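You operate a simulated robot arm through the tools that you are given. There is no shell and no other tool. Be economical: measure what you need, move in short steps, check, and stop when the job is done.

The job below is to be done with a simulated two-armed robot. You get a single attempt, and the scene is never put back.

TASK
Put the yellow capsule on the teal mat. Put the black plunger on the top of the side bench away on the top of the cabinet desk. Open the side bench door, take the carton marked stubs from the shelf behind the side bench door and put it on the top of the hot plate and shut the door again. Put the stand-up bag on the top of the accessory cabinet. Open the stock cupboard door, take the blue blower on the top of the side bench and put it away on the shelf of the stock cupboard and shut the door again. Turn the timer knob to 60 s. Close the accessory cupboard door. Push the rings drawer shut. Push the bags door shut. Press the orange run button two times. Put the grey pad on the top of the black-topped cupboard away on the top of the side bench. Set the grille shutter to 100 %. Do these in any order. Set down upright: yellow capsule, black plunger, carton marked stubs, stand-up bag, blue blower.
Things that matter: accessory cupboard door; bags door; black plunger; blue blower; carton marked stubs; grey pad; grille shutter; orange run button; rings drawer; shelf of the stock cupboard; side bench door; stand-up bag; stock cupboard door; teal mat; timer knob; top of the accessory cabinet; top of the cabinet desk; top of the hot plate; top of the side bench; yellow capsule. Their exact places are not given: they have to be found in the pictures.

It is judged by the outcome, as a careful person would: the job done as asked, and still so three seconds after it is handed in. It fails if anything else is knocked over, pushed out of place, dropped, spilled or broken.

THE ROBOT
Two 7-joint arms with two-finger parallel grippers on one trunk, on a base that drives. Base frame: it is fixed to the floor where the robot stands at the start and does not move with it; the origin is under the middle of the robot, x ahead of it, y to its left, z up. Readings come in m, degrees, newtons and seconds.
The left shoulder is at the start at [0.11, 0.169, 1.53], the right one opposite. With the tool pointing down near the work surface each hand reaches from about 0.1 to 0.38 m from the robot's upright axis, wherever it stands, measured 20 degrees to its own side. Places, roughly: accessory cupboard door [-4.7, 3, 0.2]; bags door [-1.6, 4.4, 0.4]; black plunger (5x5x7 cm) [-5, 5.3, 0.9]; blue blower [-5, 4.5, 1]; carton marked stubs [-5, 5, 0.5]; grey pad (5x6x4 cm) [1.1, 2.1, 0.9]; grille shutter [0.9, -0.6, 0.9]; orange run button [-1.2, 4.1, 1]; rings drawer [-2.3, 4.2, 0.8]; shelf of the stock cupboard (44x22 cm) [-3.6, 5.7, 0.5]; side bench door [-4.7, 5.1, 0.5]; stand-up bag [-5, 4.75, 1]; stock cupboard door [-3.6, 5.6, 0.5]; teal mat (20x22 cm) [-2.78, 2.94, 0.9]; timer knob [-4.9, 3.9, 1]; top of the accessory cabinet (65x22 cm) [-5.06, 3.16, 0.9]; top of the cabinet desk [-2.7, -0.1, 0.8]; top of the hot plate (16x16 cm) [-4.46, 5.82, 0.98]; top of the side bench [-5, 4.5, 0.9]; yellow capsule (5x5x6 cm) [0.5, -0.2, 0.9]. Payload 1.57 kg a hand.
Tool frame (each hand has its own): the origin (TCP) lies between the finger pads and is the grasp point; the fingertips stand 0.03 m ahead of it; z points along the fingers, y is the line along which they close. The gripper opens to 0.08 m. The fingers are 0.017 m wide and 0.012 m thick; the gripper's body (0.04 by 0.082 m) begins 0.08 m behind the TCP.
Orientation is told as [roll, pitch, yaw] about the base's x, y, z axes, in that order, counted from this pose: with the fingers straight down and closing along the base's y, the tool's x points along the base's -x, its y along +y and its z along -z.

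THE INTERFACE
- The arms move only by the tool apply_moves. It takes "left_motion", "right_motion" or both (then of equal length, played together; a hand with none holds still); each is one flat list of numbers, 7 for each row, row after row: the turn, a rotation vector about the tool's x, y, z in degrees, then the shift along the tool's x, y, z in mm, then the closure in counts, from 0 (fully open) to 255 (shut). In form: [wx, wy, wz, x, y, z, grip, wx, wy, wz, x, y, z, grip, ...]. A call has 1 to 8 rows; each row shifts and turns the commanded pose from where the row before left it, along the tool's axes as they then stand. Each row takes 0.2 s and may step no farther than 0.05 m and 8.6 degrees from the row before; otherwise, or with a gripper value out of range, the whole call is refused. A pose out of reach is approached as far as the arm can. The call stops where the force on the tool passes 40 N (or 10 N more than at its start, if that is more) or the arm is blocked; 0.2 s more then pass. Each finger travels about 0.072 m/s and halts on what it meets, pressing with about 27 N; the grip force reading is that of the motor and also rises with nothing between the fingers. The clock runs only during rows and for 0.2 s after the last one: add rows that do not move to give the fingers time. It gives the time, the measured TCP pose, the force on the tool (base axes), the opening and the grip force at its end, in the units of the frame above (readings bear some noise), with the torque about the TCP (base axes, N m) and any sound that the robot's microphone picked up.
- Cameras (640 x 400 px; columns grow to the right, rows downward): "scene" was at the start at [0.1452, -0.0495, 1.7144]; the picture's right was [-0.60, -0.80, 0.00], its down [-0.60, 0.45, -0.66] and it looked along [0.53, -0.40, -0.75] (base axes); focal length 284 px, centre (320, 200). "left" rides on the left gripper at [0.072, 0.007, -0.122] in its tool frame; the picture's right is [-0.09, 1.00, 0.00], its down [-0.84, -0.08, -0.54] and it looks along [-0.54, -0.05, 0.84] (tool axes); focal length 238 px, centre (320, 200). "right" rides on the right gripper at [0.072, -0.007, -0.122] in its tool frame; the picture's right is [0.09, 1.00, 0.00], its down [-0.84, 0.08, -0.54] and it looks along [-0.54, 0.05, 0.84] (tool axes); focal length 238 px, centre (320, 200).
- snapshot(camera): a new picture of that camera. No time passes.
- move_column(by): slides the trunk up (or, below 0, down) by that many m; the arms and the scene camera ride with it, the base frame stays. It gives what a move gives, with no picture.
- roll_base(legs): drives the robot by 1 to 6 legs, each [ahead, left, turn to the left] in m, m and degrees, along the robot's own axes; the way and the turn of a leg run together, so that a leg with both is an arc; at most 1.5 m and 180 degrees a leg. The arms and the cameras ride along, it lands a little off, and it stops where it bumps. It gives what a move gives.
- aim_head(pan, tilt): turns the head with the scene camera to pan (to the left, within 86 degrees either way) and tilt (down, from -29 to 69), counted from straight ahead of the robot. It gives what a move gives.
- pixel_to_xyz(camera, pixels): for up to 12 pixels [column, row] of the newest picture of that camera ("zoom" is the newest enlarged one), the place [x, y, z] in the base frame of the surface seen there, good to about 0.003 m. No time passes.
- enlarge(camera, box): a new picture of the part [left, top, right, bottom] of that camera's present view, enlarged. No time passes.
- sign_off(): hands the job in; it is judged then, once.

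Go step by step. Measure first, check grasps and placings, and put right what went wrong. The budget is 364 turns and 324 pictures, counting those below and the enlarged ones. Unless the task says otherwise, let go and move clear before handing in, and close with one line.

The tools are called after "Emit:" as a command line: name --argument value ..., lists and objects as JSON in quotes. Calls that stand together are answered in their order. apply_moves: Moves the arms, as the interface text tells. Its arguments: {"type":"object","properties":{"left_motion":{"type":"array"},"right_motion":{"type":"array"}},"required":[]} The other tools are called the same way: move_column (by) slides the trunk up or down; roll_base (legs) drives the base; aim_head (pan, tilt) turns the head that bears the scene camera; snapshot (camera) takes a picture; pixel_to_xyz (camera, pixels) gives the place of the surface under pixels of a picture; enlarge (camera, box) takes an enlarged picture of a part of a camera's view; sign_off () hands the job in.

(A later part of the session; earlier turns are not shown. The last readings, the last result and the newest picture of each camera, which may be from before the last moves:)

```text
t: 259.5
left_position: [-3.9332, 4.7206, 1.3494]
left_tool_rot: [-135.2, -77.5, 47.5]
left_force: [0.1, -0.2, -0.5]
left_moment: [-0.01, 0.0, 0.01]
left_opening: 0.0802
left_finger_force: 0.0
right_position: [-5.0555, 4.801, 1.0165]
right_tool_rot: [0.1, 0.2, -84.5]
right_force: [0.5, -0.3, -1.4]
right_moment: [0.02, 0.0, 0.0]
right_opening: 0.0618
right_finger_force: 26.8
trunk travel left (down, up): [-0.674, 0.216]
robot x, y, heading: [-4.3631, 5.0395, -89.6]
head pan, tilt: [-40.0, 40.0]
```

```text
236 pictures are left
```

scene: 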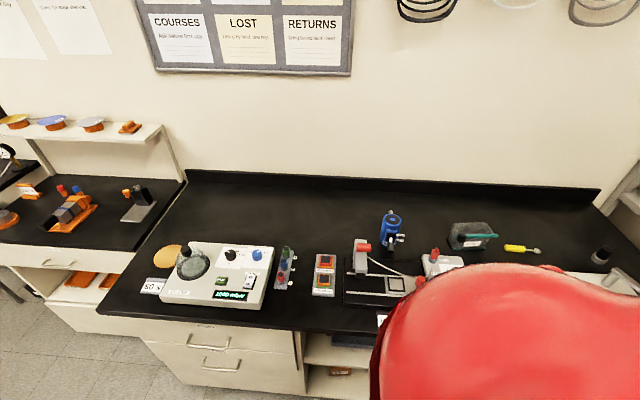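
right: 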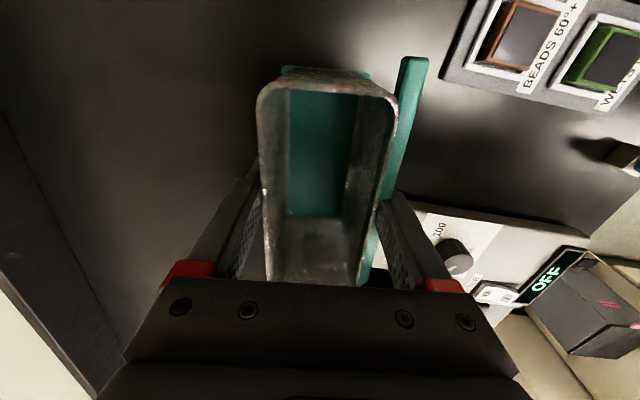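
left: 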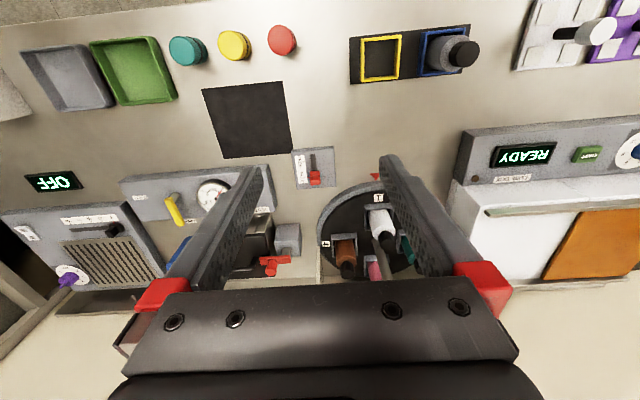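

The bag is held and lifts cleanly. Raise it fully and drive south, stopping before the accessory cabinet for a look.

Emit:
move_column --by 0.2

Emit:
roll_base --legs '[[1.15, 0, 0]]'

Emit:
aim_head --pan -55 --tilt 40

Emit:
snapshot --camera "scene"

Emit:
snapshot --camera "right"

```text
t: 261.7
left_position: [-3.9325, 4.7205, 1.5482]
left_tool_rot: [-135.2, -77.4, 47.6]
left_force: [0.0, 0.3, 0.9]
left_moment: [0.02, 0.01, 0.0]
left_opening: 0.0798
left_finger_force: 0.1
right_position: [-5.0571, 4.8009, 1.2163]
right_tool_rot: [0.1, 0.2, -84.6]
right_force: [0.0, 0.0, -0.6]
right_moment: [-0.01, 0.04, -0.03]
right_opening: 0.0618
right_finger_force: 26.5
trunk travel left (down, up): [-0.874, 0.016]
robot x, y, heading: [-4.3641, 5.0375, -89.8]
head pan, tilt: [-40.0, 40.0]
```

```text
t: 267.6
left_position: [-3.9234, 3.5698, 1.5499]
left_tool_rot: [-135.2, -77.6, 48.1]
left_force: [-0.8, 0.3, -0.6]
left_moment: [-0.01, 0.01, 0.0]
left_opening: 0.0801
left_finger_force: 0.1
right_position: [-5.047, 3.6418, 1.2158]
right_tool_rot: [0.1, 0.2, -84.1]
right_force: [-0.8, -0.5, -1.2]
right_moment: [-0.02, 0.03, -0.02]
right_opening: 0.0615
right_finger_force: 26.9
trunk travel left (down, up): [-0.874, 0.016]
robot x, y, heading: [-4.3617, 3.8843, -89.4]
head pan, tilt: [-40.0, 40.0]
```

```text
t: 268.3
left_position: [-3.9227, 3.5694, 1.5477]
left_tool_rot: [-135.1, -77.4, 47.8]
left_force: [-0.6, -0.3, 0.2]
left_moment: [0.0, 0.02, 0.02]
left_opening: 0.08
left_finger_force: 0.1
right_position: [-5.047, 3.6399, 1.2169]
right_tool_rot: [0.1, 0.2, -84.0]
right_force: [0.2, 0.2, 0.1]
right_moment: [-0.01, 0.03, 0.0]
right_opening: 0.0614
right_finger_force: 27.5
trunk travel left (down, up): [-0.874, 0.016]
robot x, y, heading: [-4.3595, 3.8847, -89.3]
head pan, tilt: [-55.0, 40.0]
```

```text
235 pictures are left
```

scene: 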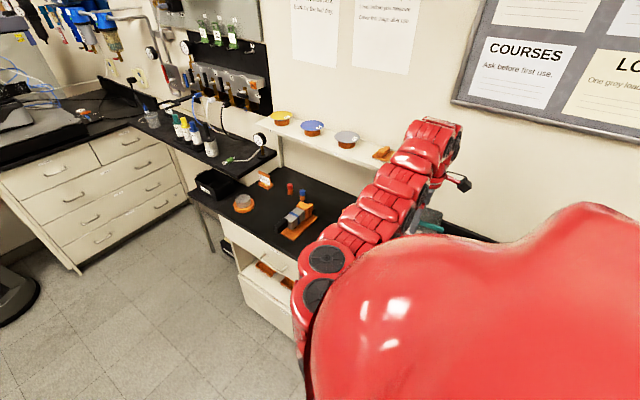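

```text
234 pictures are left
```

right: 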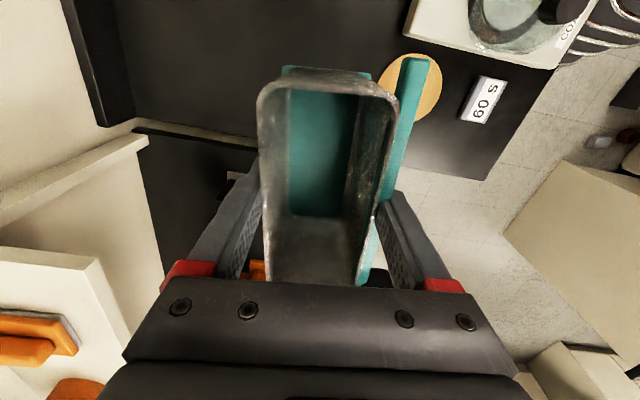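

Measure the items on the accessory cabinet top and the wall shelf.

Emit:
pixel_to_xyz --camera "scene" --pixels '[[243, 210], [265, 184], [290, 192], [302, 197], [285, 235], [318, 215], [296, 212], [340, 205], [380, 160], [330, 150], [295, 255], [215, 190]]'

Emit:
enlarge --camera "scene" --box '[190, 130, 420, 290]'

```text
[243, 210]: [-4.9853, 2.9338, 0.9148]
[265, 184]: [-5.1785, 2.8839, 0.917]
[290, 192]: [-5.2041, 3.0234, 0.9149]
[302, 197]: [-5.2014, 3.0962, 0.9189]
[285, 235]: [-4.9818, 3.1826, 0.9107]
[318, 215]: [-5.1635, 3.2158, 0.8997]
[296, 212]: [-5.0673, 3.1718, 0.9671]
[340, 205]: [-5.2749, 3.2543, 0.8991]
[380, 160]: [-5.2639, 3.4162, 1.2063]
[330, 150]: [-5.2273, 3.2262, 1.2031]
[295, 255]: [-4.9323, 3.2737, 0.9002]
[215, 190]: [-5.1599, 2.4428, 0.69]
```

```text
2.50 times, centred on (305, 210) of scene
```

zoom: 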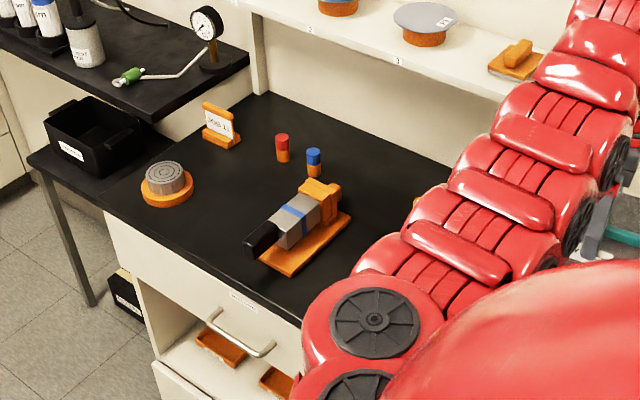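

Possible spot is between the orange device (y≤3.24) and the tray near y 3.42. Drive a bit further south and look with the wrist camera.

Emit:
roll_base --legs '[[0.12, 0, 0]]'

Emit:
snapshot --camera "right"

```text
t: 269.6
left_position: [-3.9221, 3.4515, 1.55]
left_tool_rot: [-135.4, -77.5, 48.1]
left_force: [0.3, 0.3, 0.0]
left_moment: [-0.02, -0.01, -0.03]
left_opening: 0.08
left_finger_force: 0.1
right_position: [-5.0465, 3.5234, 1.2169]
right_tool_rot: [0.1, 0.0, -84.1]
right_force: [-0.4, 0.3, -0.5]
right_moment: [-0.01, 0.0, 0.0]
right_opening: 0.0615
right_finger_force: 27.4
trunk travel left (down, up): [-0.874, 0.016]
robot x, y, heading: [-4.3619, 3.7622, -89.3]
head pan, tilt: [-55.0, 40.0]
```

```text
232 pictures are left
```

right: 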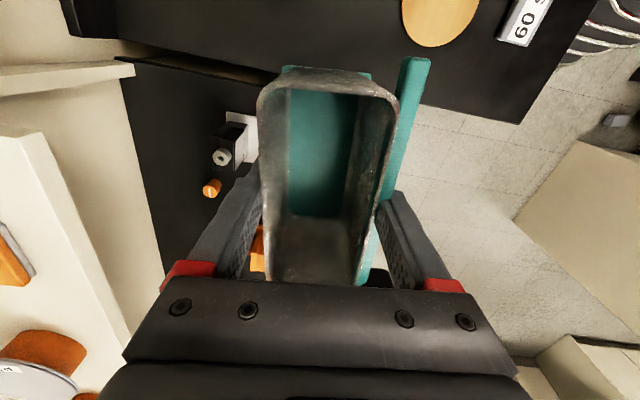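

Measure the tray and the free space.

Emit:
pixel_to_xyz --camera "right" --pixels '[[222, 157], [230, 115], [257, 115], [250, 160], [211, 187], [262, 235], [262, 265], [150, 65], [410, 180], [200, 120]]'

```text
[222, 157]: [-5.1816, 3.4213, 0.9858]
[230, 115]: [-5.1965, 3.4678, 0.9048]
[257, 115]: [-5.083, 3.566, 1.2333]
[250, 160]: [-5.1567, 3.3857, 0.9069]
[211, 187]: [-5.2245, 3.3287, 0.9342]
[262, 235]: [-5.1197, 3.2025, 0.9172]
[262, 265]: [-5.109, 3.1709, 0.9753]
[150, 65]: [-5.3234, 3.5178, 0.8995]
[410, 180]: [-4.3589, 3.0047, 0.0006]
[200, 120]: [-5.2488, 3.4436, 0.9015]
```

The bag hides the middle. I'll turn 45° right so the scene camera sees the cabinet top, and map it.

Emit:
roll_base --legs '[[0, 0, -50]]'

Emit:
aim_head --pan 0 --tilt 45

Emit:
enlarge --camera "scene" --box '[160, 60, 560, 310]'

```text
t: 272.2
left_position: [-4.3119, 3.2292, 1.5484]
left_tool_rot: [-135.1, -77.4, -1.4]
left_force: [-1.0, -0.2, -0.5]
left_moment: [-0.02, 0.01, 0.02]
left_opening: 0.0799
left_finger_force: 0.1
right_position: [-4.9895, 4.1288, 1.2167]
right_tool_rot: [0.0, 0.2, -133.5]
right_force: [0.1, 0.3, -0.5]
right_moment: [0.01, -0.04, -0.02]
right_opening: 0.0615
right_finger_force: 27.4
trunk travel left (down, up): [-0.874, 0.016]
robot x, y, heading: [-4.3549, 3.764, -138.8]
head pan, tilt: [-55.0, 40.0]
```

```text
t: 273.4
left_position: [-4.3112, 3.2301, 1.5494]
left_tool_rot: [-135.2, -77.4, -1.4]
left_force: [0.7, 0.5, -0.2]
left_moment: [-0.02, 0.02, -0.01]
left_opening: 0.08
left_finger_force: 0.0
right_position: [-4.9904, 4.129, 1.2169]
right_tool_rot: [0.2, 0.2, -133.5]
right_force: [-0.9, 0.4, -1.5]
right_moment: [0.02, 0.03, 0.02]
right_opening: 0.0614
right_finger_force: 27.1
trunk travel left (down, up): [-0.874, 0.016]
robot x, y, heading: [-4.3586, 3.7609, -138.8]
head pan, tilt: [0.0, 45.0]
```

```text
1.60 times, centred on (360, 185) of scene
```

zoom: 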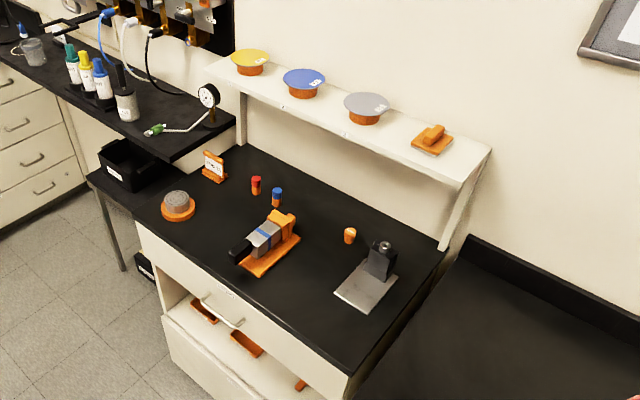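

Clear view. Measure tray corners, device corners and front edge.

Emit:
pixel_to_xyz --camera "zoom" --pixels '[[336, 288], [368, 311], [396, 279], [362, 258], [252, 277], [301, 238], [236, 258], [300, 330], [345, 368], [310, 285], [350, 243], [200, 215]]'

```text
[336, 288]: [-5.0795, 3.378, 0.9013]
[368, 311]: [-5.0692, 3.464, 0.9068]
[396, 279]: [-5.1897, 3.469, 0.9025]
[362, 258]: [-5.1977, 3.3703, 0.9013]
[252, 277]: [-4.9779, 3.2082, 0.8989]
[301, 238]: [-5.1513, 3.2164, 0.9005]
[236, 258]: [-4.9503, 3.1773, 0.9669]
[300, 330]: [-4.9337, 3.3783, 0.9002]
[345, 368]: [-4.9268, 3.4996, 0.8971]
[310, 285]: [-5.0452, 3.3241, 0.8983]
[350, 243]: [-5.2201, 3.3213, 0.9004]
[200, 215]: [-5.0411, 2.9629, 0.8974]
```

Free spot: x -4.94..-5.06, y 3.22..3.49. I'll place the bag at (-5.008,3.355): turn back, move, and check.

Emit:
roll_base --legs '[[0, 0, 49], [0.168, 0.036, 0]]'

Emit:
snapshot --camera "right"

```text
t: 277.1
left_position: [-3.8859, 3.2844, 1.5492]
left_tool_rot: [-135.7, -77.6, 48.3]
left_force: [-0.4, 0.6, 0.5]
left_moment: [0.02, -0.02, -0.01]
left_opening: 0.0801
left_finger_force: 0.0
right_position: [-5.0095, 3.358, 1.2158]
right_tool_rot: [0.1, 0.1, -84.3]
right_force: [-0.6, 0.5, -0.6]
right_moment: [-0.02, 0.0, 0.02]
right_opening: 0.0614
right_finger_force: 26.8
trunk travel left (down, up): [-0.874, 0.016]
robot x, y, heading: [-4.321, 3.593, -89.6]
head pan, tilt: [0.0, 45.0]
```

```text
230 pictures are left
```

right: 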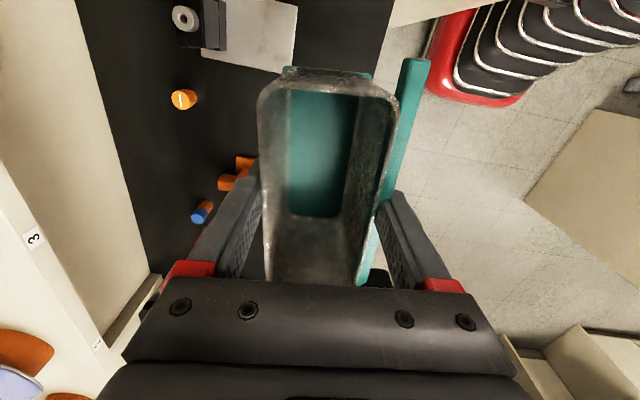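

Positioned at (-5.01,3.358). Lower to just above the surface, then touch down.

Emit:
move_column --by -0.242

Emit:
move_column --by -0.006

Emit:
snapshot --camera "right"

```text
t: 279.6
left_position: [-3.885, 3.2812, 1.3082]
left_tool_rot: [-135.1, -77.5, 47.8]
left_force: [-1.0, 0.0, 0.2]
left_moment: [-0.03, 0.02, 0.02]
left_opening: 0.08
left_finger_force: 0.1
right_position: [-5.0097, 3.3554, 0.9745]
right_tool_rot: [0.2, 0.2, -84.3]
right_force: [0.1, 0.6, -1.5]
right_moment: [-0.01, 0.0, -0.05]
right_opening: 0.0614
right_finger_force: 27.5
trunk travel left (down, up): [-0.632, 0.258]
robot x, y, heading: [-4.3232, 3.5922, -89.4]
head pan, tilt: [0.0, 45.0]
```

```text
t: 280.2
left_position: [-3.8854, 3.2814, 1.3007]
left_tool_rot: [-135.0, -77.5, 47.8]
left_force: [-0.2, 0.0, 0.7]
left_moment: [-0.01, -0.03, 0.0]
left_opening: 0.0798
left_finger_force: 0.1
right_position: [-5.0091, 3.3563, 0.9676]
right_tool_rot: [0.1, 0.2, -84.3]
right_force: [0.6, -0.7, -0.6]
right_moment: [-0.03, 0.03, 0.01]
right_opening: 0.0615
right_finger_force: 27.0
trunk travel left (down, up): [-0.626, 0.264]
robot x, y, heading: [-4.319, 3.5977, -89.6]
head pan, tilt: [0.0, 45.0]
```

```text
229 pictures are left
```

right: 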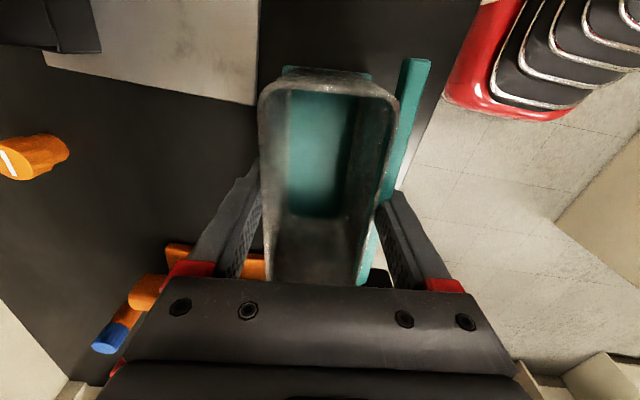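

Not yet touching. Lower 3 mm more.

Emit:
move_column --by -0.003

```text
t: 280.7
left_position: [-3.883, 3.2816, 1.297]
left_tool_rot: [-135.0, -77.4, 47.6]
left_force: [0.5, 0.5, 0.5]
left_moment: [0.0, 0.0, -0.01]
left_opening: 0.0801
left_finger_force: 0.0
right_position: [-5.0104, 3.3549, 0.9684]
right_tool_rot: [0.0, 0.2, -84.4]
right_force: [-0.1, -0.8, 9.6]
right_moment: [-0.14, -0.04, -0.02]
right_opening: 0.0614
right_finger_force: 26.8
trunk travel left (down, up): [-0.623, 0.267]
robot x, y, heading: [-4.3183, 3.5964, -89.6]
head pan, tilt: [0.0, 45.0]
```

Contact at 9.6 N. Open and rise.

Emit:
apply_moves --right_motion '[0, 0, 0, 0, 0, 0, 55, 0, 0, 0, 0, 0, 0, 30, 0, 0, 0, 0, 0, 0, 0, 0, 0, 0, 0, 0, 0, 0]'

Emit:
move_column --by 0.25

Emit:
snapshot --camera "right"

```text
t: 281.7
left_position: [-3.8855, 3.2807, 1.297]
left_tool_rot: [-135.0, -77.5, 47.9]
left_force: [0.5, -0.1, -0.1]
left_moment: [0.04, -0.02, -0.01]
left_opening: 0.0799
left_finger_force: 0.0
right_position: [-5.0092, 3.3558, 0.9653]
right_tool_rot: [0.1, 0.3, -84.3]
right_force: [-0.3, 0.1, 0.2]
right_moment: [-0.01, 0.01, -0.01]
right_opening: 0.08
right_finger_force: 0.1
trunk travel left (down, up): [-0.623, 0.267]
robot x, y, heading: [-4.3187, 3.5959, -89.5]
head pan, tilt: [0.0, 45.0]
```

```text
t: 284.3
left_position: [-3.8845, 3.2813, 1.5477]
left_tool_rot: [-135.2, -77.6, 47.8]
left_force: [0.1, -0.9, 1.1]
left_moment: [-0.03, 0.01, -0.01]
left_opening: 0.0805
left_finger_force: 0.1
right_position: [-5.0103, 3.3559, 1.2154]
right_tool_rot: [0.1, 0.2, -84.3]
right_force: [0.7, -0.3, -0.1]
right_moment: [0.03, -0.01, -0.02]
right_opening: 0.08
right_finger_force: 0.1
trunk travel left (down, up): [-0.873, 0.017]
robot x, y, heading: [-4.3207, 3.5979, -89.4]
head pan, tilt: [0.0, 45.0]
```

```text
228 pictures are left
```

right: 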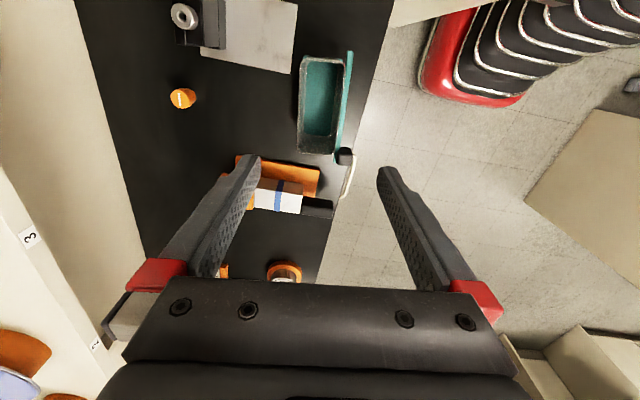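

The bag stands on the accessory cabinet. Now turn to face north (turning right, away from the fridge) and look at the north bench.

Emit:
roll_base --legs '[[0, 0, -179]]'

Emit:
aim_head --pan 0 --tilt 30

Emit:
snapshot --camera "scene"

```text
t: 292.0
left_position: [-4.755, 3.9085, 1.5481]
left_tool_rot: [-135.0, -77.6, -131.9]
left_force: [0.0, -0.3, 0.3]
left_moment: [-0.04, 0.01, -0.06]
left_opening: 0.08
left_finger_force: 0.1
right_position: [-3.6314, 3.8392, 1.2158]
right_tool_rot: [0.2, 0.2, 95.9]
right_force: [0.4, -0.2, -0.4]
right_moment: [0.0, 0.0, -0.01]
right_opening: 0.0801
right_finger_force: 0.0
trunk travel left (down, up): [-0.873, 0.017]
robot x, y, heading: [-4.3194, 3.5983, 90.6]
head pan, tilt: [0.0, 45.0]
```

```text
t: 292.8
left_position: [-4.7562, 3.909, 1.5474]
left_tool_rot: [-134.9, -77.5, -131.9]
left_force: [0.0, 0.5, 0.5]
left_moment: [0.03, 0.01, -0.04]
left_opening: 0.08
left_finger_force: 0.0
right_position: [-3.6316, 3.839, 1.2155]
right_tool_rot: [0.1, 0.3, 95.8]
right_force: [0.5, -0.5, -0.4]
right_moment: [-0.01, 0.02, -0.01]
right_opening: 0.0801
right_finger_force: 0.2
trunk travel left (down, up): [-0.873, 0.017]
robot x, y, heading: [-4.3163, 3.5937, 90.7]
head pan, tilt: [0.0, 30.0]
```

```text
227 pictures are left
```

scene: 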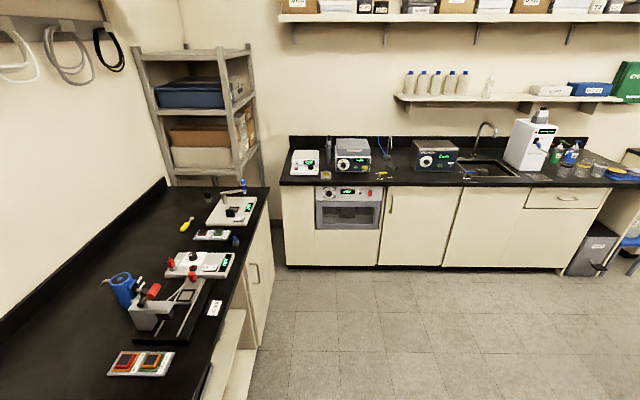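

Enlarge and measure the north bench doors, the hot plate and the side-bench door.

Emit:
enlarge --camera "scene" --box '[200, 130, 620, 390]'

Emit:
pixel_to_xyz --camera "scene" --pixels '[[305, 160], [388, 205], [385, 190], [462, 190], [380, 262], [460, 262], [420, 225], [259, 272], [268, 220], [255, 330], [470, 205], [287, 262]]'

```text
1.52 times, centred on (410, 260) of scene
```

zoom: 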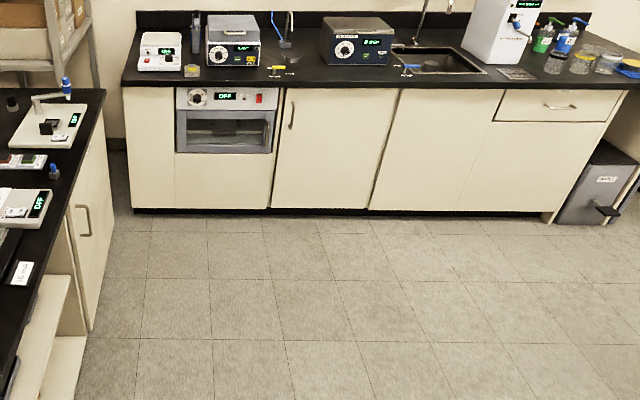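

```text
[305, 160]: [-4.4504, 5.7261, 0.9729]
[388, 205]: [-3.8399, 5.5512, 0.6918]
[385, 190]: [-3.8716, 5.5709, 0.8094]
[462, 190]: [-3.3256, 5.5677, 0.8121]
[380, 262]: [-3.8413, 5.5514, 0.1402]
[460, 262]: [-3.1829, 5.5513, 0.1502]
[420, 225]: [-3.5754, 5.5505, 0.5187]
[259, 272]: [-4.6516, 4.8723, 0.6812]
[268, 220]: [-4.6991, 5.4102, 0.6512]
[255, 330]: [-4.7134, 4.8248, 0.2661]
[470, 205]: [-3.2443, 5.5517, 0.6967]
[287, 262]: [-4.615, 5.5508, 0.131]
```

Both cupboards need reaching in with a slanted or horizontal tool. I'll move to the open area north and test how far the right hand can tilt outward.

Emit:
roll_base --legs '[[0.9, 0, 0]]'

Emit:
apply_moves --right_motion '[0, -8, 0, 0, 0, 0, 0, 0, -8, 0, 0, 0, 0, 0, 0, -8, 0, 0, 0, 0, 0, 0, -8, 0, 0, 0, 0, 0, 0, -8, 0, 0, 0, 0, 0]'

Emit:
aim_head --pan -60 --tilt 45

Emit:
snapshot --camera "scene"

```text
t: 297.5
left_position: [-4.7647, 4.81, 1.5481]
left_tool_rot: [-135.0, -77.5, -132.0]
left_force: [0.7, 0.2, -0.5]
left_moment: [0.01, 0.02, -0.02]
left_opening: 0.0799
left_finger_force: 0.1
right_position: [-3.6404, 4.7382, 1.2156]
right_tool_rot: [0.1, 0.2, 95.8]
right_force: [0.6, 0.0, 0.1]
right_moment: [0.0, -0.03, -0.02]
right_opening: 0.0799
right_finger_force: 0.0
trunk travel left (down, up): [-0.873, 0.017]
robot x, y, heading: [-4.3303, 4.4965, 90.4]
head pan, tilt: [0.0, 30.0]
```

```text
t: 298.7
left_position: [-4.7642, 4.8104, 1.5481]
left_tool_rot: [-135.4, -77.5, -131.7]
left_force: [-0.2, 0.6, -0.8]
left_moment: [-0.01, -0.01, 0.01]
left_opening: 0.08
left_finger_force: 0.1
right_position: [-3.6071, 4.757, 1.2123]
right_tool_rot: [0.2, -40.1, 95.7]
right_force: [-0.7, 0.2, 0.6]
right_moment: [0.02, 0.02, 0.01]
right_opening: 0.0802
right_finger_force: 0.0
right hand out of reach, approached as far as the arm can: row 2
trunk travel left (down, up): [-0.873, 0.017]
robot x, y, heading: [-4.329, 4.4973, 90.6]
head pan, tilt: [0.0, 30.0]
```

```text
t: 300.0
left_position: [-4.7642, 4.8119, 1.5479]
left_tool_rot: [-135.0, -77.6, -132.2]
left_force: [-0.5, 0.4, -0.1]
left_moment: [0.0, -0.01, -0.04]
left_opening: 0.0801
left_finger_force: 0.0
right_position: [-3.6068, 4.7588, 1.2115]
right_tool_rot: [0.2, -39.7, 95.8]
right_force: [0.0, 0.0, 0.6]
right_moment: [-0.03, 0.02, 0.04]
right_opening: 0.0799
right_finger_force: 0.1
trunk travel left (down, up): [-0.873, 0.017]
robot x, y, heading: [-4.3266, 4.4933, 90.7]
head pan, tilt: [-60.0, 45.0]
```

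```text
225 pictures are left
```

scene: 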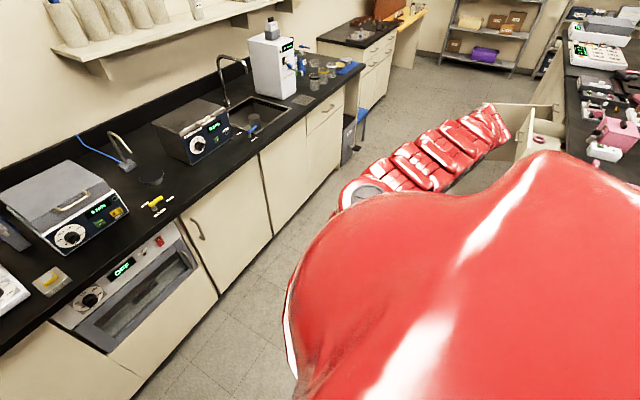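

The right hand tilts forward freely (40°). Test further tilt and a forward extension.

Emit:
apply_moves --right_motion '[0, -8, 0, 0, 0, 0, 0, 0, -8, 0, 0, 0, 0, 0, 0, -8, 0, 0, 0, 0, 0, 0, -8, 0, 0, 0, 0, 0, 0, 0, 0, 0, 0, 40, 0, 0, 0, 0, 0, 0, 40, 0, 0, 0, 0, 0, 0, 40, 0, 0, 0, 0, 0, 0, 40, 0]'

```text
t: 301.8
left_position: [-4.7645, 4.8143, 1.5478]
left_tool_rot: [-134.8, -77.6, -132.5]
left_force: [-0.3, 0.2, -0.6]
left_moment: [0.02, 0.01, -0.01]
left_opening: 0.0798
left_finger_force: 0.1
right_position: [-3.6226, 4.912, 1.1614]
right_tool_rot: [0.5, -71.7, 95.4]
right_force: [-0.5, 0.9, -0.2]
right_moment: [0.0, 0.01, -0.01]
right_opening: 0.0797
right_finger_force: 0.0
trunk travel left (down, up): [-0.873, 0.017]
robot x, y, heading: [-4.3275, 4.5001, 90.6]
head pan, tilt: [-60.0, 45.0]
```

The right hand can point forward nearly horizontally, which suits both cupboards. Now measure the stock cupboard handle.

Emit:
aim_head --pan -25 --tilt 40

Emit:
snapshot --camera "scene"

Emit:
enlarge --camera "scene" --box '[260, 120, 520, 320]'

```text
t: 302.9
left_position: [-4.7658, 4.8117, 1.5482]
left_tool_rot: [-135.0, -77.6, -132.0]
left_force: [-0.2, 0.2, -0.2]
left_moment: [0.01, 0.0, -0.01]
left_opening: 0.08
left_finger_force: 0.1
right_position: [-3.6219, 4.9084, 1.163]
right_tool_rot: [0.3, -71.8, 95.5]
right_force: [-0.6, 0.6, -0.5]
right_moment: [-0.03, 0.0, 0.03]
right_opening: 0.0801
right_finger_force: 0.0
trunk travel left (down, up): [-0.873, 0.017]
robot x, y, heading: [-4.3317, 4.4962, 90.8]
head pan, tilt: [-25.0, 40.0]
```

```text
224 pictures are left
```

scene: 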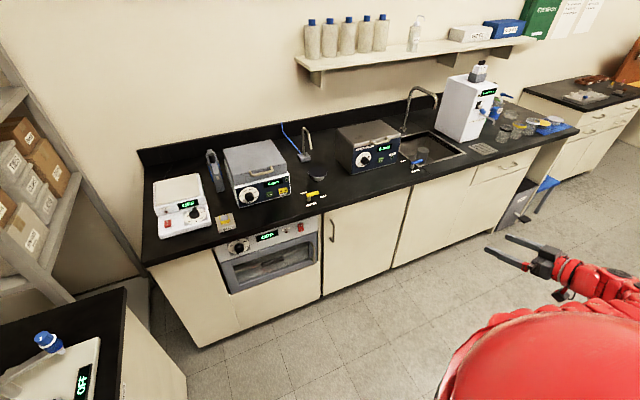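

```text
2.00 times, centred on (390, 220) of scene
```

zoom: 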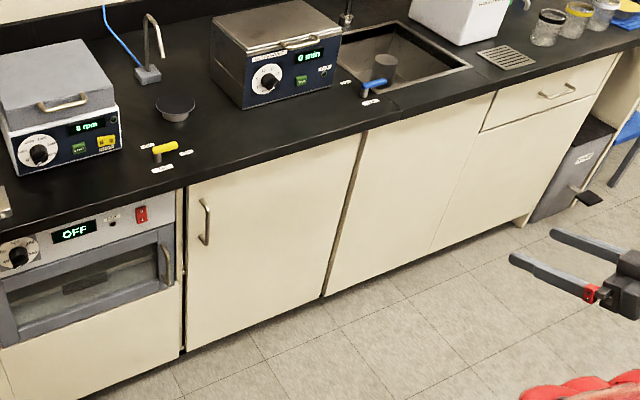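

Measure the handle and door edges in the zoom.

Emit:
pixel_to_xyz --camera "zoom" --pixels '[[205, 203], [208, 220], [206, 240], [188, 250], [186, 345], [323, 292], [355, 140], [215, 230], [192, 192], [270, 230]]'

```text
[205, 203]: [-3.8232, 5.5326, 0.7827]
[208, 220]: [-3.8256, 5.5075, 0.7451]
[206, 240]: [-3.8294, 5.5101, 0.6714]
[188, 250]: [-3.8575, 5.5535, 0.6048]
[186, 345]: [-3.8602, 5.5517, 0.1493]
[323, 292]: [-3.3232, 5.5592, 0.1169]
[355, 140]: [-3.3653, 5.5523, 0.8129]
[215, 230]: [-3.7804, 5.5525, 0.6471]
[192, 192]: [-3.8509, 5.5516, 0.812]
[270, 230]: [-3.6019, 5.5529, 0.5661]
```

The handle bar is at (-3.827,5.511), z 0.66–0.78. Since the side bench limits the base to x≥-4.35, bring the hand 0.2 m inward (west) first.

Emit:
apply_moves --right_motion '[0, 0, 0, 0, 40, 0, 0, 0, 0, 0, 0, 40, 0, 0, 0, 0, 0, 0, 40, 0, 0, 0, 0, 0, 0, 40, 0, 0, 0, 0, 0, 0, 40, 0, 0]'

```text
t: 304.1
left_position: [-4.7664, 4.8126, 1.547]
left_tool_rot: [-134.8, -77.5, -132.3]
left_force: [-0.2, 0.6, 0.6]
left_moment: [0.0, 0.0, -0.02]
left_opening: 0.0798
left_finger_force: 0.1
right_position: [-3.8224, 4.8901, 1.1624]
right_tool_rot: [0.1, -71.8, 95.7]
right_force: [-0.1, 0.1, 0.3]
right_moment: [0.0, 0.03, 0.03]
right_opening: 0.08
right_finger_force: 0.0
trunk travel left (down, up): [-0.873, 0.017]
robot x, y, heading: [-4.3289, 4.4992, 90.7]
head pan, tilt: [-25.0, 40.0]
```

Before lowering the trunk, the left arm must clear the side bench, so I'll shift the base east 0.22 and the hand another 0.22 inward.

Emit:
apply_moves --right_motion '[0, 0, 0, 0, 40, 0, 0, 0, 0, 0, 0, 40, 0, 0, 0, 0, 0, 0, 40, 0, 0, 0, 0, 0, 0, 40, 0, 0, 0, 0, 0, 0, 40, 0, 0]'

Emit:
roll_base --legs '[[0, -0.2, 0]]'

Emit:
snapshot --camera "scene"

```text
t: 305.2
left_position: [-4.7632, 4.8112, 1.5473]
left_tool_rot: [-135.1, -77.6, -132.0]
left_force: [0.6, 0.1, 0.5]
left_moment: [0.01, 0.02, -0.01]
left_opening: 0.0801
left_finger_force: 0.0
right_position: [-3.9728, 4.864, 1.1381]
right_tool_rot: [0.4, -71.8, 95.4]
right_force: [0.3, -0.4, 0.1]
right_moment: [0.01, 0.02, 0.0]
right_opening: 0.0801
right_finger_force: 0.0
right hand out of reach, approached as far as the arm can: row 4, 5
trunk travel left (down, up): [-0.873, 0.017]
robot x, y, heading: [-4.3269, 4.4959, 90.4]
head pan, tilt: [-25.0, 40.0]
```

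```text
t: 306.8
left_position: [-4.568, 4.8117, 1.5466]
left_tool_rot: [-134.9, -77.6, -132.4]
left_force: [-0.3, -1.2, -0.2]
left_moment: [0.0, -0.04, -0.04]
left_opening: 0.08
left_finger_force: 0.0
right_position: [-3.7757, 4.8671, 1.1407]
right_tool_rot: [0.2, -71.8, 95.7]
right_force: [0.3, -0.2, 0.3]
right_moment: [0.0, 0.04, 0.02]
right_opening: 0.0799
right_finger_force: 0.1
trunk travel left (down, up): [-0.873, 0.017]
robot x, y, heading: [-4.1312, 4.498, 90.2]
head pan, tilt: [-25.0, 40.0]
```

```text
222 pictures are left
```

scene: 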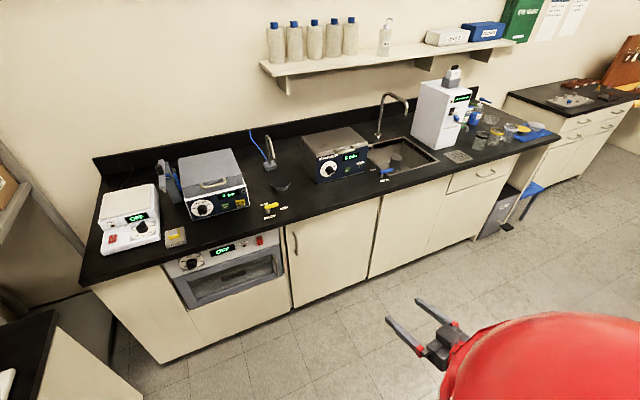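

Lower the trunk so the hand is at handle height (z≈0.72).

Emit:
move_column --by -0.4

Emit:
move_column --by -0.02

Emit:
roll_base --legs '[[0.35, 0.05, 0]]'

Emit:
snapshot --camera "right"

Emit:
snapshot --camera "scene"

```text
t: 310.7
left_position: [-4.5656, 4.8129, 1.1478]
left_tool_rot: [-135.0, -77.4, -132.2]
left_force: [-0.4, -0.6, -0.6]
left_moment: [0.01, 0.01, 0.0]
left_opening: 0.0799
left_finger_force: 0.1
right_position: [-3.7751, 4.8661, 0.7393]
right_tool_rot: [0.3, -71.8, 95.4]
right_force: [0.1, -1.5, 0.7]
right_moment: [0.0, -0.01, -0.01]
right_opening: 0.0798
right_finger_force: 0.1
trunk travel left (down, up): [-0.473, 0.417]
robot x, y, heading: [-4.132, 4.5005, 90.4]
head pan, tilt: [-25.0, 40.0]
```

```text
t: 311.3
left_position: [-4.5656, 4.8133, 1.128]
left_tool_rot: [-135.0, -77.5, -132.2]
left_force: [-1.4, 0.5, -0.6]
left_moment: [0.01, -0.01, -0.01]
left_opening: 0.0802
left_finger_force: 0.0
right_position: [-3.7741, 4.8657, 0.7185]
right_tool_rot: [0.3, -71.8, 95.4]
right_force: [0.0, -0.5, -0.4]
right_moment: [0.0, 0.02, 0.02]
right_opening: 0.08
right_finger_force: 0.0
trunk travel left (down, up): [-0.453, 0.437]
robot x, y, heading: [-4.1288, 4.4993, 90.2]
head pan, tilt: [-25.0, 40.0]
```

```text
t: 313.6
left_position: [-4.6082, 5.1599, 1.1329]
left_tool_rot: [-137.8, -77.8, -129.4]
left_force: [-0.5, 0.7, -0.1]
left_moment: [0.0, -0.02, -0.02]
left_opening: 0.0802
left_finger_force: 0.1
right_position: [-3.8217, 5.2125, 0.7177]
right_tool_rot: [2.0, -72.1, 93.7]
right_force: [-0.2, -0.1, 0.2]
right_moment: [0.0, 0.04, 0.0]
right_opening: 0.0803
right_finger_force: 0.1
trunk travel left (down, up): [-0.453, 0.437]
robot x, y, heading: [-4.1836, 4.8506, 90.5]
head pan, tilt: [-25.0, 40.0]
```

```text
221 pictures are left
```

right: 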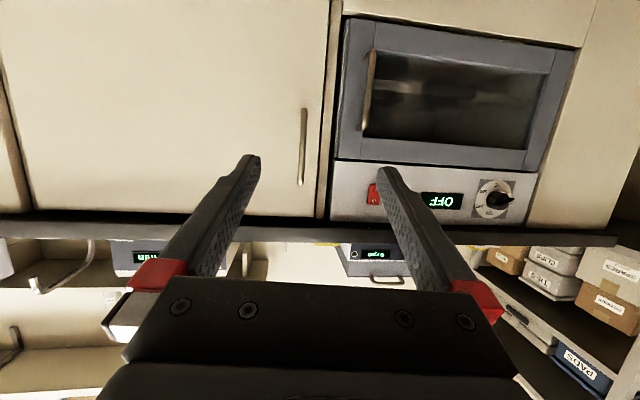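

```text
220 pictures are left
```

scene: 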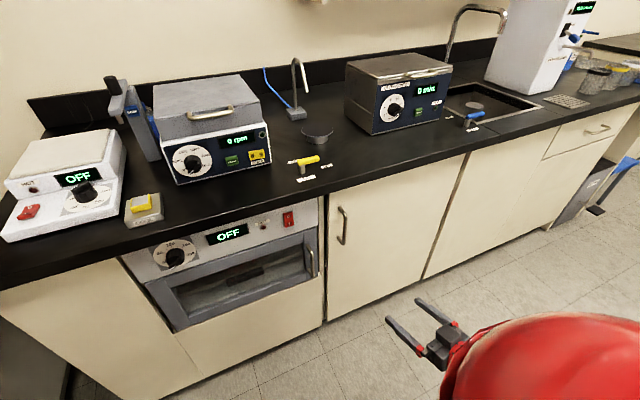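

The handle appears at (303,145) in the right view. Measure it.

Emit:
pixel_to_xyz --camera "right" --pixels '[[305, 115], [303, 145], [300, 180], [290, 145], [320, 145], [150, 120]]'

```text
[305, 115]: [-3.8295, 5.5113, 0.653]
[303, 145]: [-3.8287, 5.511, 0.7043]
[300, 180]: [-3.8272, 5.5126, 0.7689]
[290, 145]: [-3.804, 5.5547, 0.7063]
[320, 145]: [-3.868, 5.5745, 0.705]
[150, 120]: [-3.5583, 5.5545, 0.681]
```

Partly close the fingers, drive forward so the bar lies between them.

Emit:
apply_moves --right_motion '[0, 0, 0, 0, 0, 0, 105, 0, 0, 0, 0, 0, 0, 105]'

Emit:
roll_base --legs '[[0.26, 0.008, 0]]'

Emit:
snapshot --camera "right"

```text
t: 314.2
left_position: [-4.6083, 5.1617, 1.1322]
left_tool_rot: [-137.7, -77.9, -129.6]
left_force: [0.0, 0.2, -0.2]
left_moment: [-0.02, 0.01, 0.04]
left_opening: 0.0802
left_finger_force: 0.0
right_position: [-3.8207, 5.2136, 0.7178]
right_tool_rot: [2.0, -71.9, 93.8]
right_force: [0.2, -0.4, -0.6]
right_moment: [0.0, 0.01, -0.02]
right_opening: 0.0471
right_finger_force: 0.0
trunk travel left (down, up): [-0.453, 0.437]
robot x, y, heading: [-4.1818, 4.8521, 90.5]
head pan, tilt: [-25.0, 40.0]
```

```text
t: 316.1
left_position: [-4.6103, 5.4102, 1.1354]
left_tool_rot: [-140.4, -78.7, -125.8]
left_force: [-0.8, -0.3, -0.2]
left_moment: [-0.03, -0.03, 0.01]
left_opening: 0.08
left_finger_force: 0.0
right_position: [-3.8245, 5.4685, 0.715]
right_tool_rot: [3.0, -72.0, 93.1]
right_force: [0.3, 0.0, -0.1]
right_moment: [-0.07, 0.02, -0.01]
right_opening: 0.0469
right_finger_force: 0.1
trunk travel left (down, up): [-0.453, 0.437]
robot x, y, heading: [-4.1862, 5.1037, 90.7]
head pan, tilt: [-25.0, 40.0]
stopped in leg 1: the robot was blocked; the commanded pose is now the measured one
```

```text
219 pictures are left
```

right: 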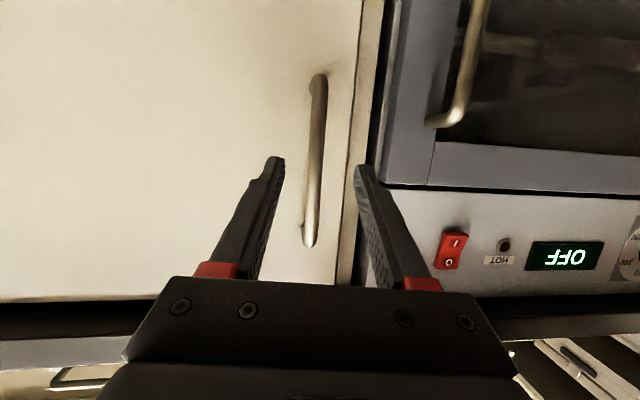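

Blocked again, and the left hand's reading has shifted, so the left arm may be touching something. Look there right away.

Emit:
snapshot --camera "left"

Emit:
aim_head --pan 60 --tilt 45

Emit:
snapshot --camera "scene"

```text
218 pictures are left
```

left: 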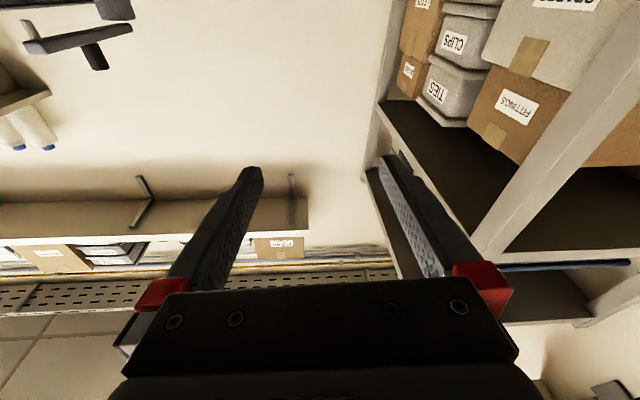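

```text
t: 317.7
left_position: [-4.6095, 5.4094, 1.1364]
left_tool_rot: [-140.3, -78.4, -126.2]
left_force: [0.5, 0.5, 0.0]
left_moment: [0.02, 0.02, 0.02]
left_opening: 0.08
left_finger_force: 0.1
right_position: [-3.8242, 5.4671, 0.716]
right_tool_rot: [3.5, -72.2, 92.7]
right_force: [0.0, 0.0, -0.4]
right_moment: [0.03, 0.03, -0.03]
right_opening: 0.0469
right_finger_force: 0.0
trunk travel left (down, up): [-0.453, 0.437]
robot x, y, heading: [-4.1917, 5.101, 90.8]
head pan, tilt: [60.0, 45.0]
```

```text
217 pictures are left
```

scene: 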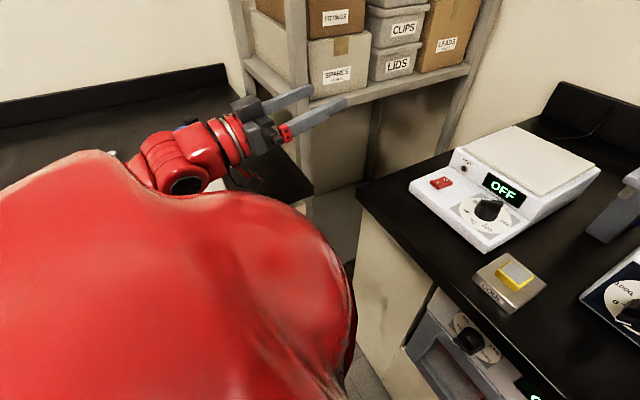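

The left forearm is close to things on the side bench. Back away, then tuck the left arm up and inward.

Emit:
roll_base --legs '[[-0.25, -0.03, 0]]'

Emit:
apply_moves --left_motion '[0, 0, 0, -40, 0, 0, 0, 0, 0, 0, -40, 0, 0, 0, 0, 0, 0, -40, 0, 0, 0, 0, 0, 0, -40, 0, 0, 0, 0, 0, 0, -40, -20, 0, 0, 0, 0, 0, -20, -40, 0, 0, 0, 0, 0, 0, -40, 0, 0, 0, 0, 0, 0, -40, 0, 0]'

Emit:
snapshot --camera "scene"

```text
t: 318.6
left_position: [-4.6061, 5.3959, 1.1313]
left_tool_rot: [-137.2, -77.8, -130.3]
left_force: [-0.4, -0.2, -0.2]
left_moment: [-0.02, -0.03, 0.03]
left_opening: 0.0802
left_finger_force: 0.1
right_position: [-3.8195, 5.4425, 0.7144]
right_tool_rot: [2.3, -71.9, 93.1]
right_force: [-0.2, -0.4, 0.3]
right_moment: [0.01, 0.01, 0.0]
right_opening: 0.047
right_finger_force: 0.2
trunk travel left (down, up): [-0.453, 0.437]
robot x, y, heading: [-4.1837, 5.082, 90.2]
head pan, tilt: [60.0, 45.0]
stopped in leg 1: the robot was blocked; the commanded pose is now the measured one
```

```text
t: 320.4
left_position: [-4.5111, 5.3664, 1.364]
left_tool_rot: [-135.1, -77.4, -132.4]
left_force: [0.8, -0.1, 0.0]
left_moment: [-0.01, 0.01, 0.01]
left_opening: 0.0798
left_finger_force: 0.1
right_position: [-3.8268, 5.4427, 0.7199]
right_tool_rot: [0.6, -71.9, 94.8]
right_force: [0.5, 0.3, -0.8]
right_moment: [0.02, 0.01, 0.01]
right_opening: 0.0472
right_finger_force: 0.1
trunk travel left (down, up): [-0.453, 0.437]
robot x, y, heading: [-4.1878, 5.0764, 90.3]
head pan, tilt: [60.0, 45.0]
```

```text
216 pictures are left
```

scene: 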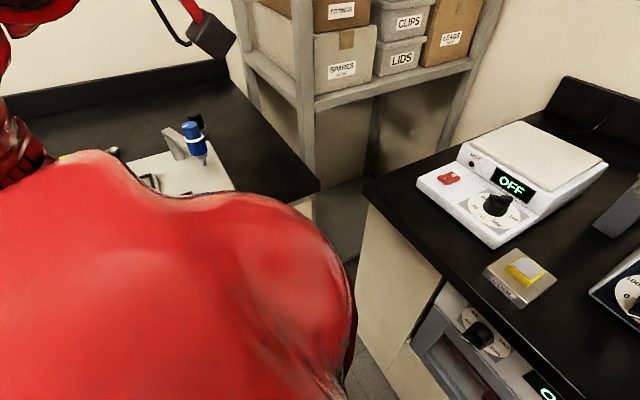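

The left arm moved up freely. Try backing off now.

Emit:
roll_base --legs '[[-0.08, 0, 0]]'

Emit:
aim_head --pan 80 --tilt 35

Emit:
snapshot --camera "scene"

```text
t: 321.5
left_position: [-4.5135, 5.2841, 1.3626]
left_tool_rot: [-135.1, -77.4, -132.5]
left_force: [0.2, -0.2, -0.3]
left_moment: [0.0, 0.01, 0.01]
left_opening: 0.0798
left_finger_force: 0.0
right_position: [-3.8271, 5.3624, 0.7192]
right_tool_rot: [0.4, -71.9, 95.0]
right_force: [-0.4, -0.1, -0.4]
right_moment: [0.02, 0.0, 0.01]
right_opening: 0.0471
right_finger_force: 0.1
trunk travel left (down, up): [-0.453, 0.437]
robot x, y, heading: [-4.1877, 4.999, 90.0]
head pan, tilt: [60.0, 45.0]
```

```text
t: 322.3
left_position: [-4.5138, 5.2867, 1.3639]
left_tool_rot: [-135.0, -77.3, -132.5]
left_force: [-0.4, 0.5, 0.6]
left_moment: [-0.01, 0.0, -0.04]
left_opening: 0.0801
left_finger_force: 0.0
right_position: [-3.8263, 5.3636, 0.7203]
right_tool_rot: [0.3, -72.0, 94.9]
right_force: [0.3, 0.7, 0.1]
right_moment: [-0.06, -0.01, -0.02]
right_opening: 0.047
right_finger_force: 0.0
trunk travel left (down, up): [-0.453, 0.437]
robot x, y, heading: [-4.1835, 4.9995, 89.9]
head pan, tilt: [80.0, 35.0]
```

```text
215 pictures are left
```

scene: 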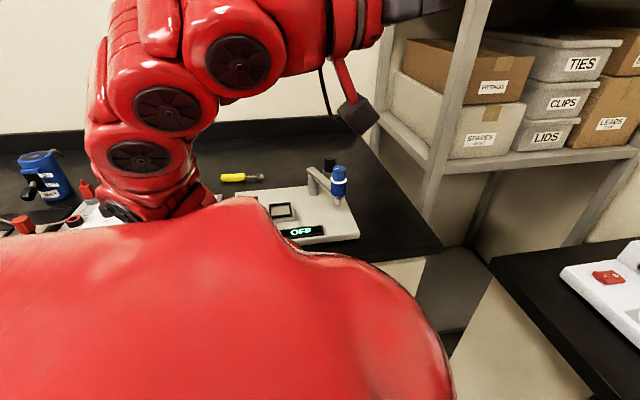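

Freed; the items on the side bench look undisturbed. Advance again toward the handle.

Emit:
roll_base --legs '[[0.135, 0.004, 0]]'

Emit:
snapshot --camera "right"

```text
t: 323.6
left_position: [-4.5155, 5.4214, 1.3618]
left_tool_rot: [-134.8, -77.3, -132.9]
left_force: [0.5, -0.2, 1.0]
left_moment: [0.01, 0.02, -0.01]
left_opening: 0.0799
left_finger_force: 0.1
right_position: [-3.8306, 5.4971, 0.7194]
right_tool_rot: [0.4, -71.8, 94.9]
right_force: [0.2, -0.6, -0.3]
right_moment: [0.0, -0.02, -0.02]
right_opening: 0.0469
right_finger_force: 0.1
trunk travel left (down, up): [-0.453, 0.437]
robot x, y, heading: [-4.1865, 5.1332, 90.2]
head pan, tilt: [80.0, 35.0]
```

```text
214 pictures are left
```

right: 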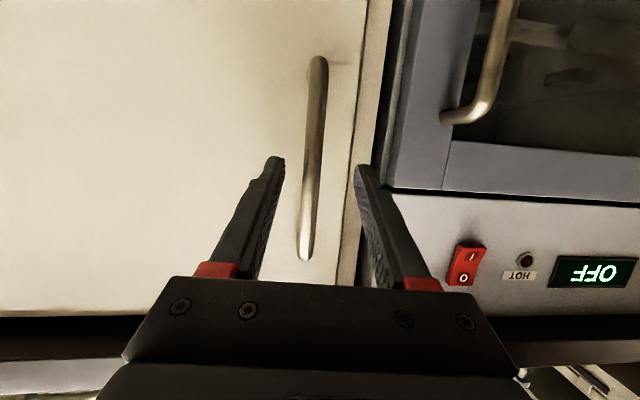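

The bar lies between the fingers. Close on it.

Emit:
apply_moves --right_motion '[0, 0, 0, 0, 0, 0, 255, 0, 0, 0, 0, 0, 0, 255, 0, 0, 0, 0, 0, 0, 255, 0, 0, 0, 0, 0, 0, 255]'

```text
t: 324.6
left_position: [-4.5154, 5.4209, 1.3623]
left_tool_rot: [-134.8, -77.3, -132.8]
left_force: [-0.8, 0.4, -0.2]
left_moment: [0.0, 0.01, -0.03]
left_opening: 0.0801
left_finger_force: 0.0
right_position: [-3.8261, 5.4967, 0.7196]
right_tool_rot: [-0.2, -72.0, 94.6]
right_force: [10.4, -0.1, -1.5]
right_moment: [0.02, 0.0, -0.33]
right_opening: 0.0118
right_finger_force: 29.0
trunk travel left (down, up): [-0.453, 0.437]
robot x, y, heading: [-4.1905, 5.1362, 89.8]
head pan, tilt: [80.0, 35.0]
stopped in row 4 (right hand): the force on the tool passed its limit at 41 N (the readings are from after the stop); the commanded pose is now the measured one
```

Bar gripped (12 mm). Swing the door: drive an arc about the hinge (-3.34,5.555), first 15°.

Emit:
roll_base --legs '[[-0.2225, -0.11, 15]]'

Emit:
snapshot --camera "right"

```text
t: 326.4
left_position: [-4.4384, 5.1222, 1.3651]
left_tool_rot: [-135.4, -77.4, -117.3]
left_force: [0.2, -0.4, 0.4]
left_moment: [0.03, -0.02, 0.01]
left_opening: 0.0804
left_finger_force: 0.0
right_position: [-3.7935, 5.3712, 0.72]
right_tool_rot: [0.1, -72.1, 109.4]
right_force: [17.3, 6.6, -4.6]
right_moment: [-0.19, -0.2, -0.25]
right_opening: 0.0119
right_finger_force: 29.1
trunk travel left (down, up): [-0.453, 0.437]
robot x, y, heading: [-4.0502, 4.9254, 104.8]
head pan, tilt: [80.0, 35.0]
```

```text
213 pictures are left
```

right: 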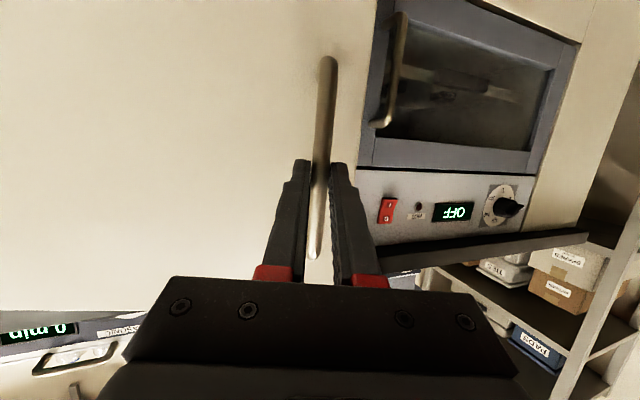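

The door swings well. Continue another 35°.

Emit:
roll_base --legs '[[-0.259, -0.13, 17.5], [-0.259, -0.13, 17.5]]'

Emit:
snapshot --camera "right"

```text
t: 328.7
left_position: [-4.2554, 4.8083, 1.364]
left_tool_rot: [-135.2, -77.3, -99.9]
left_force: [0.1, 0.4, -0.2]
left_moment: [0.0, 0.01, -0.02]
left_opening: 0.0798
left_finger_force: 0.1
right_position: [-3.7148, 5.2435, 0.7188]
right_tool_rot: [-0.1, -72.0, 126.8]
right_force: [3.2, 0.9, -8.4]
right_moment: [-0.36, -0.21, -0.15]
right_opening: 0.0118
right_finger_force: 28.9
trunk travel left (down, up): [-0.453, 0.437]
robot x, y, heading: [-3.8262, 4.7394, 122.5]
head pan, tilt: [80.0, 35.0]
stopped in leg 2: the force on the tool passed its limit at 42 N (the readings are from after the stop); the commanded pose is now the measured one
```

```text
212 pictures are left
```

right: 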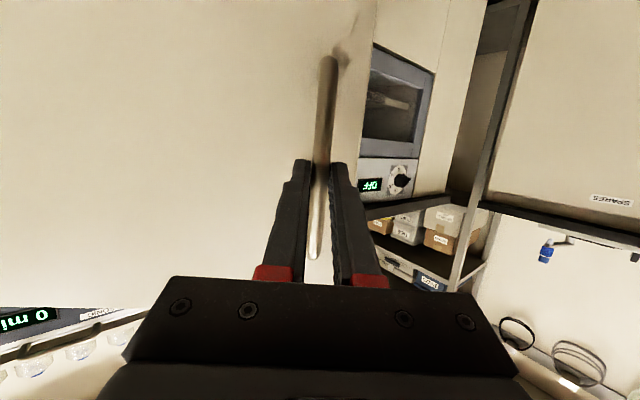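

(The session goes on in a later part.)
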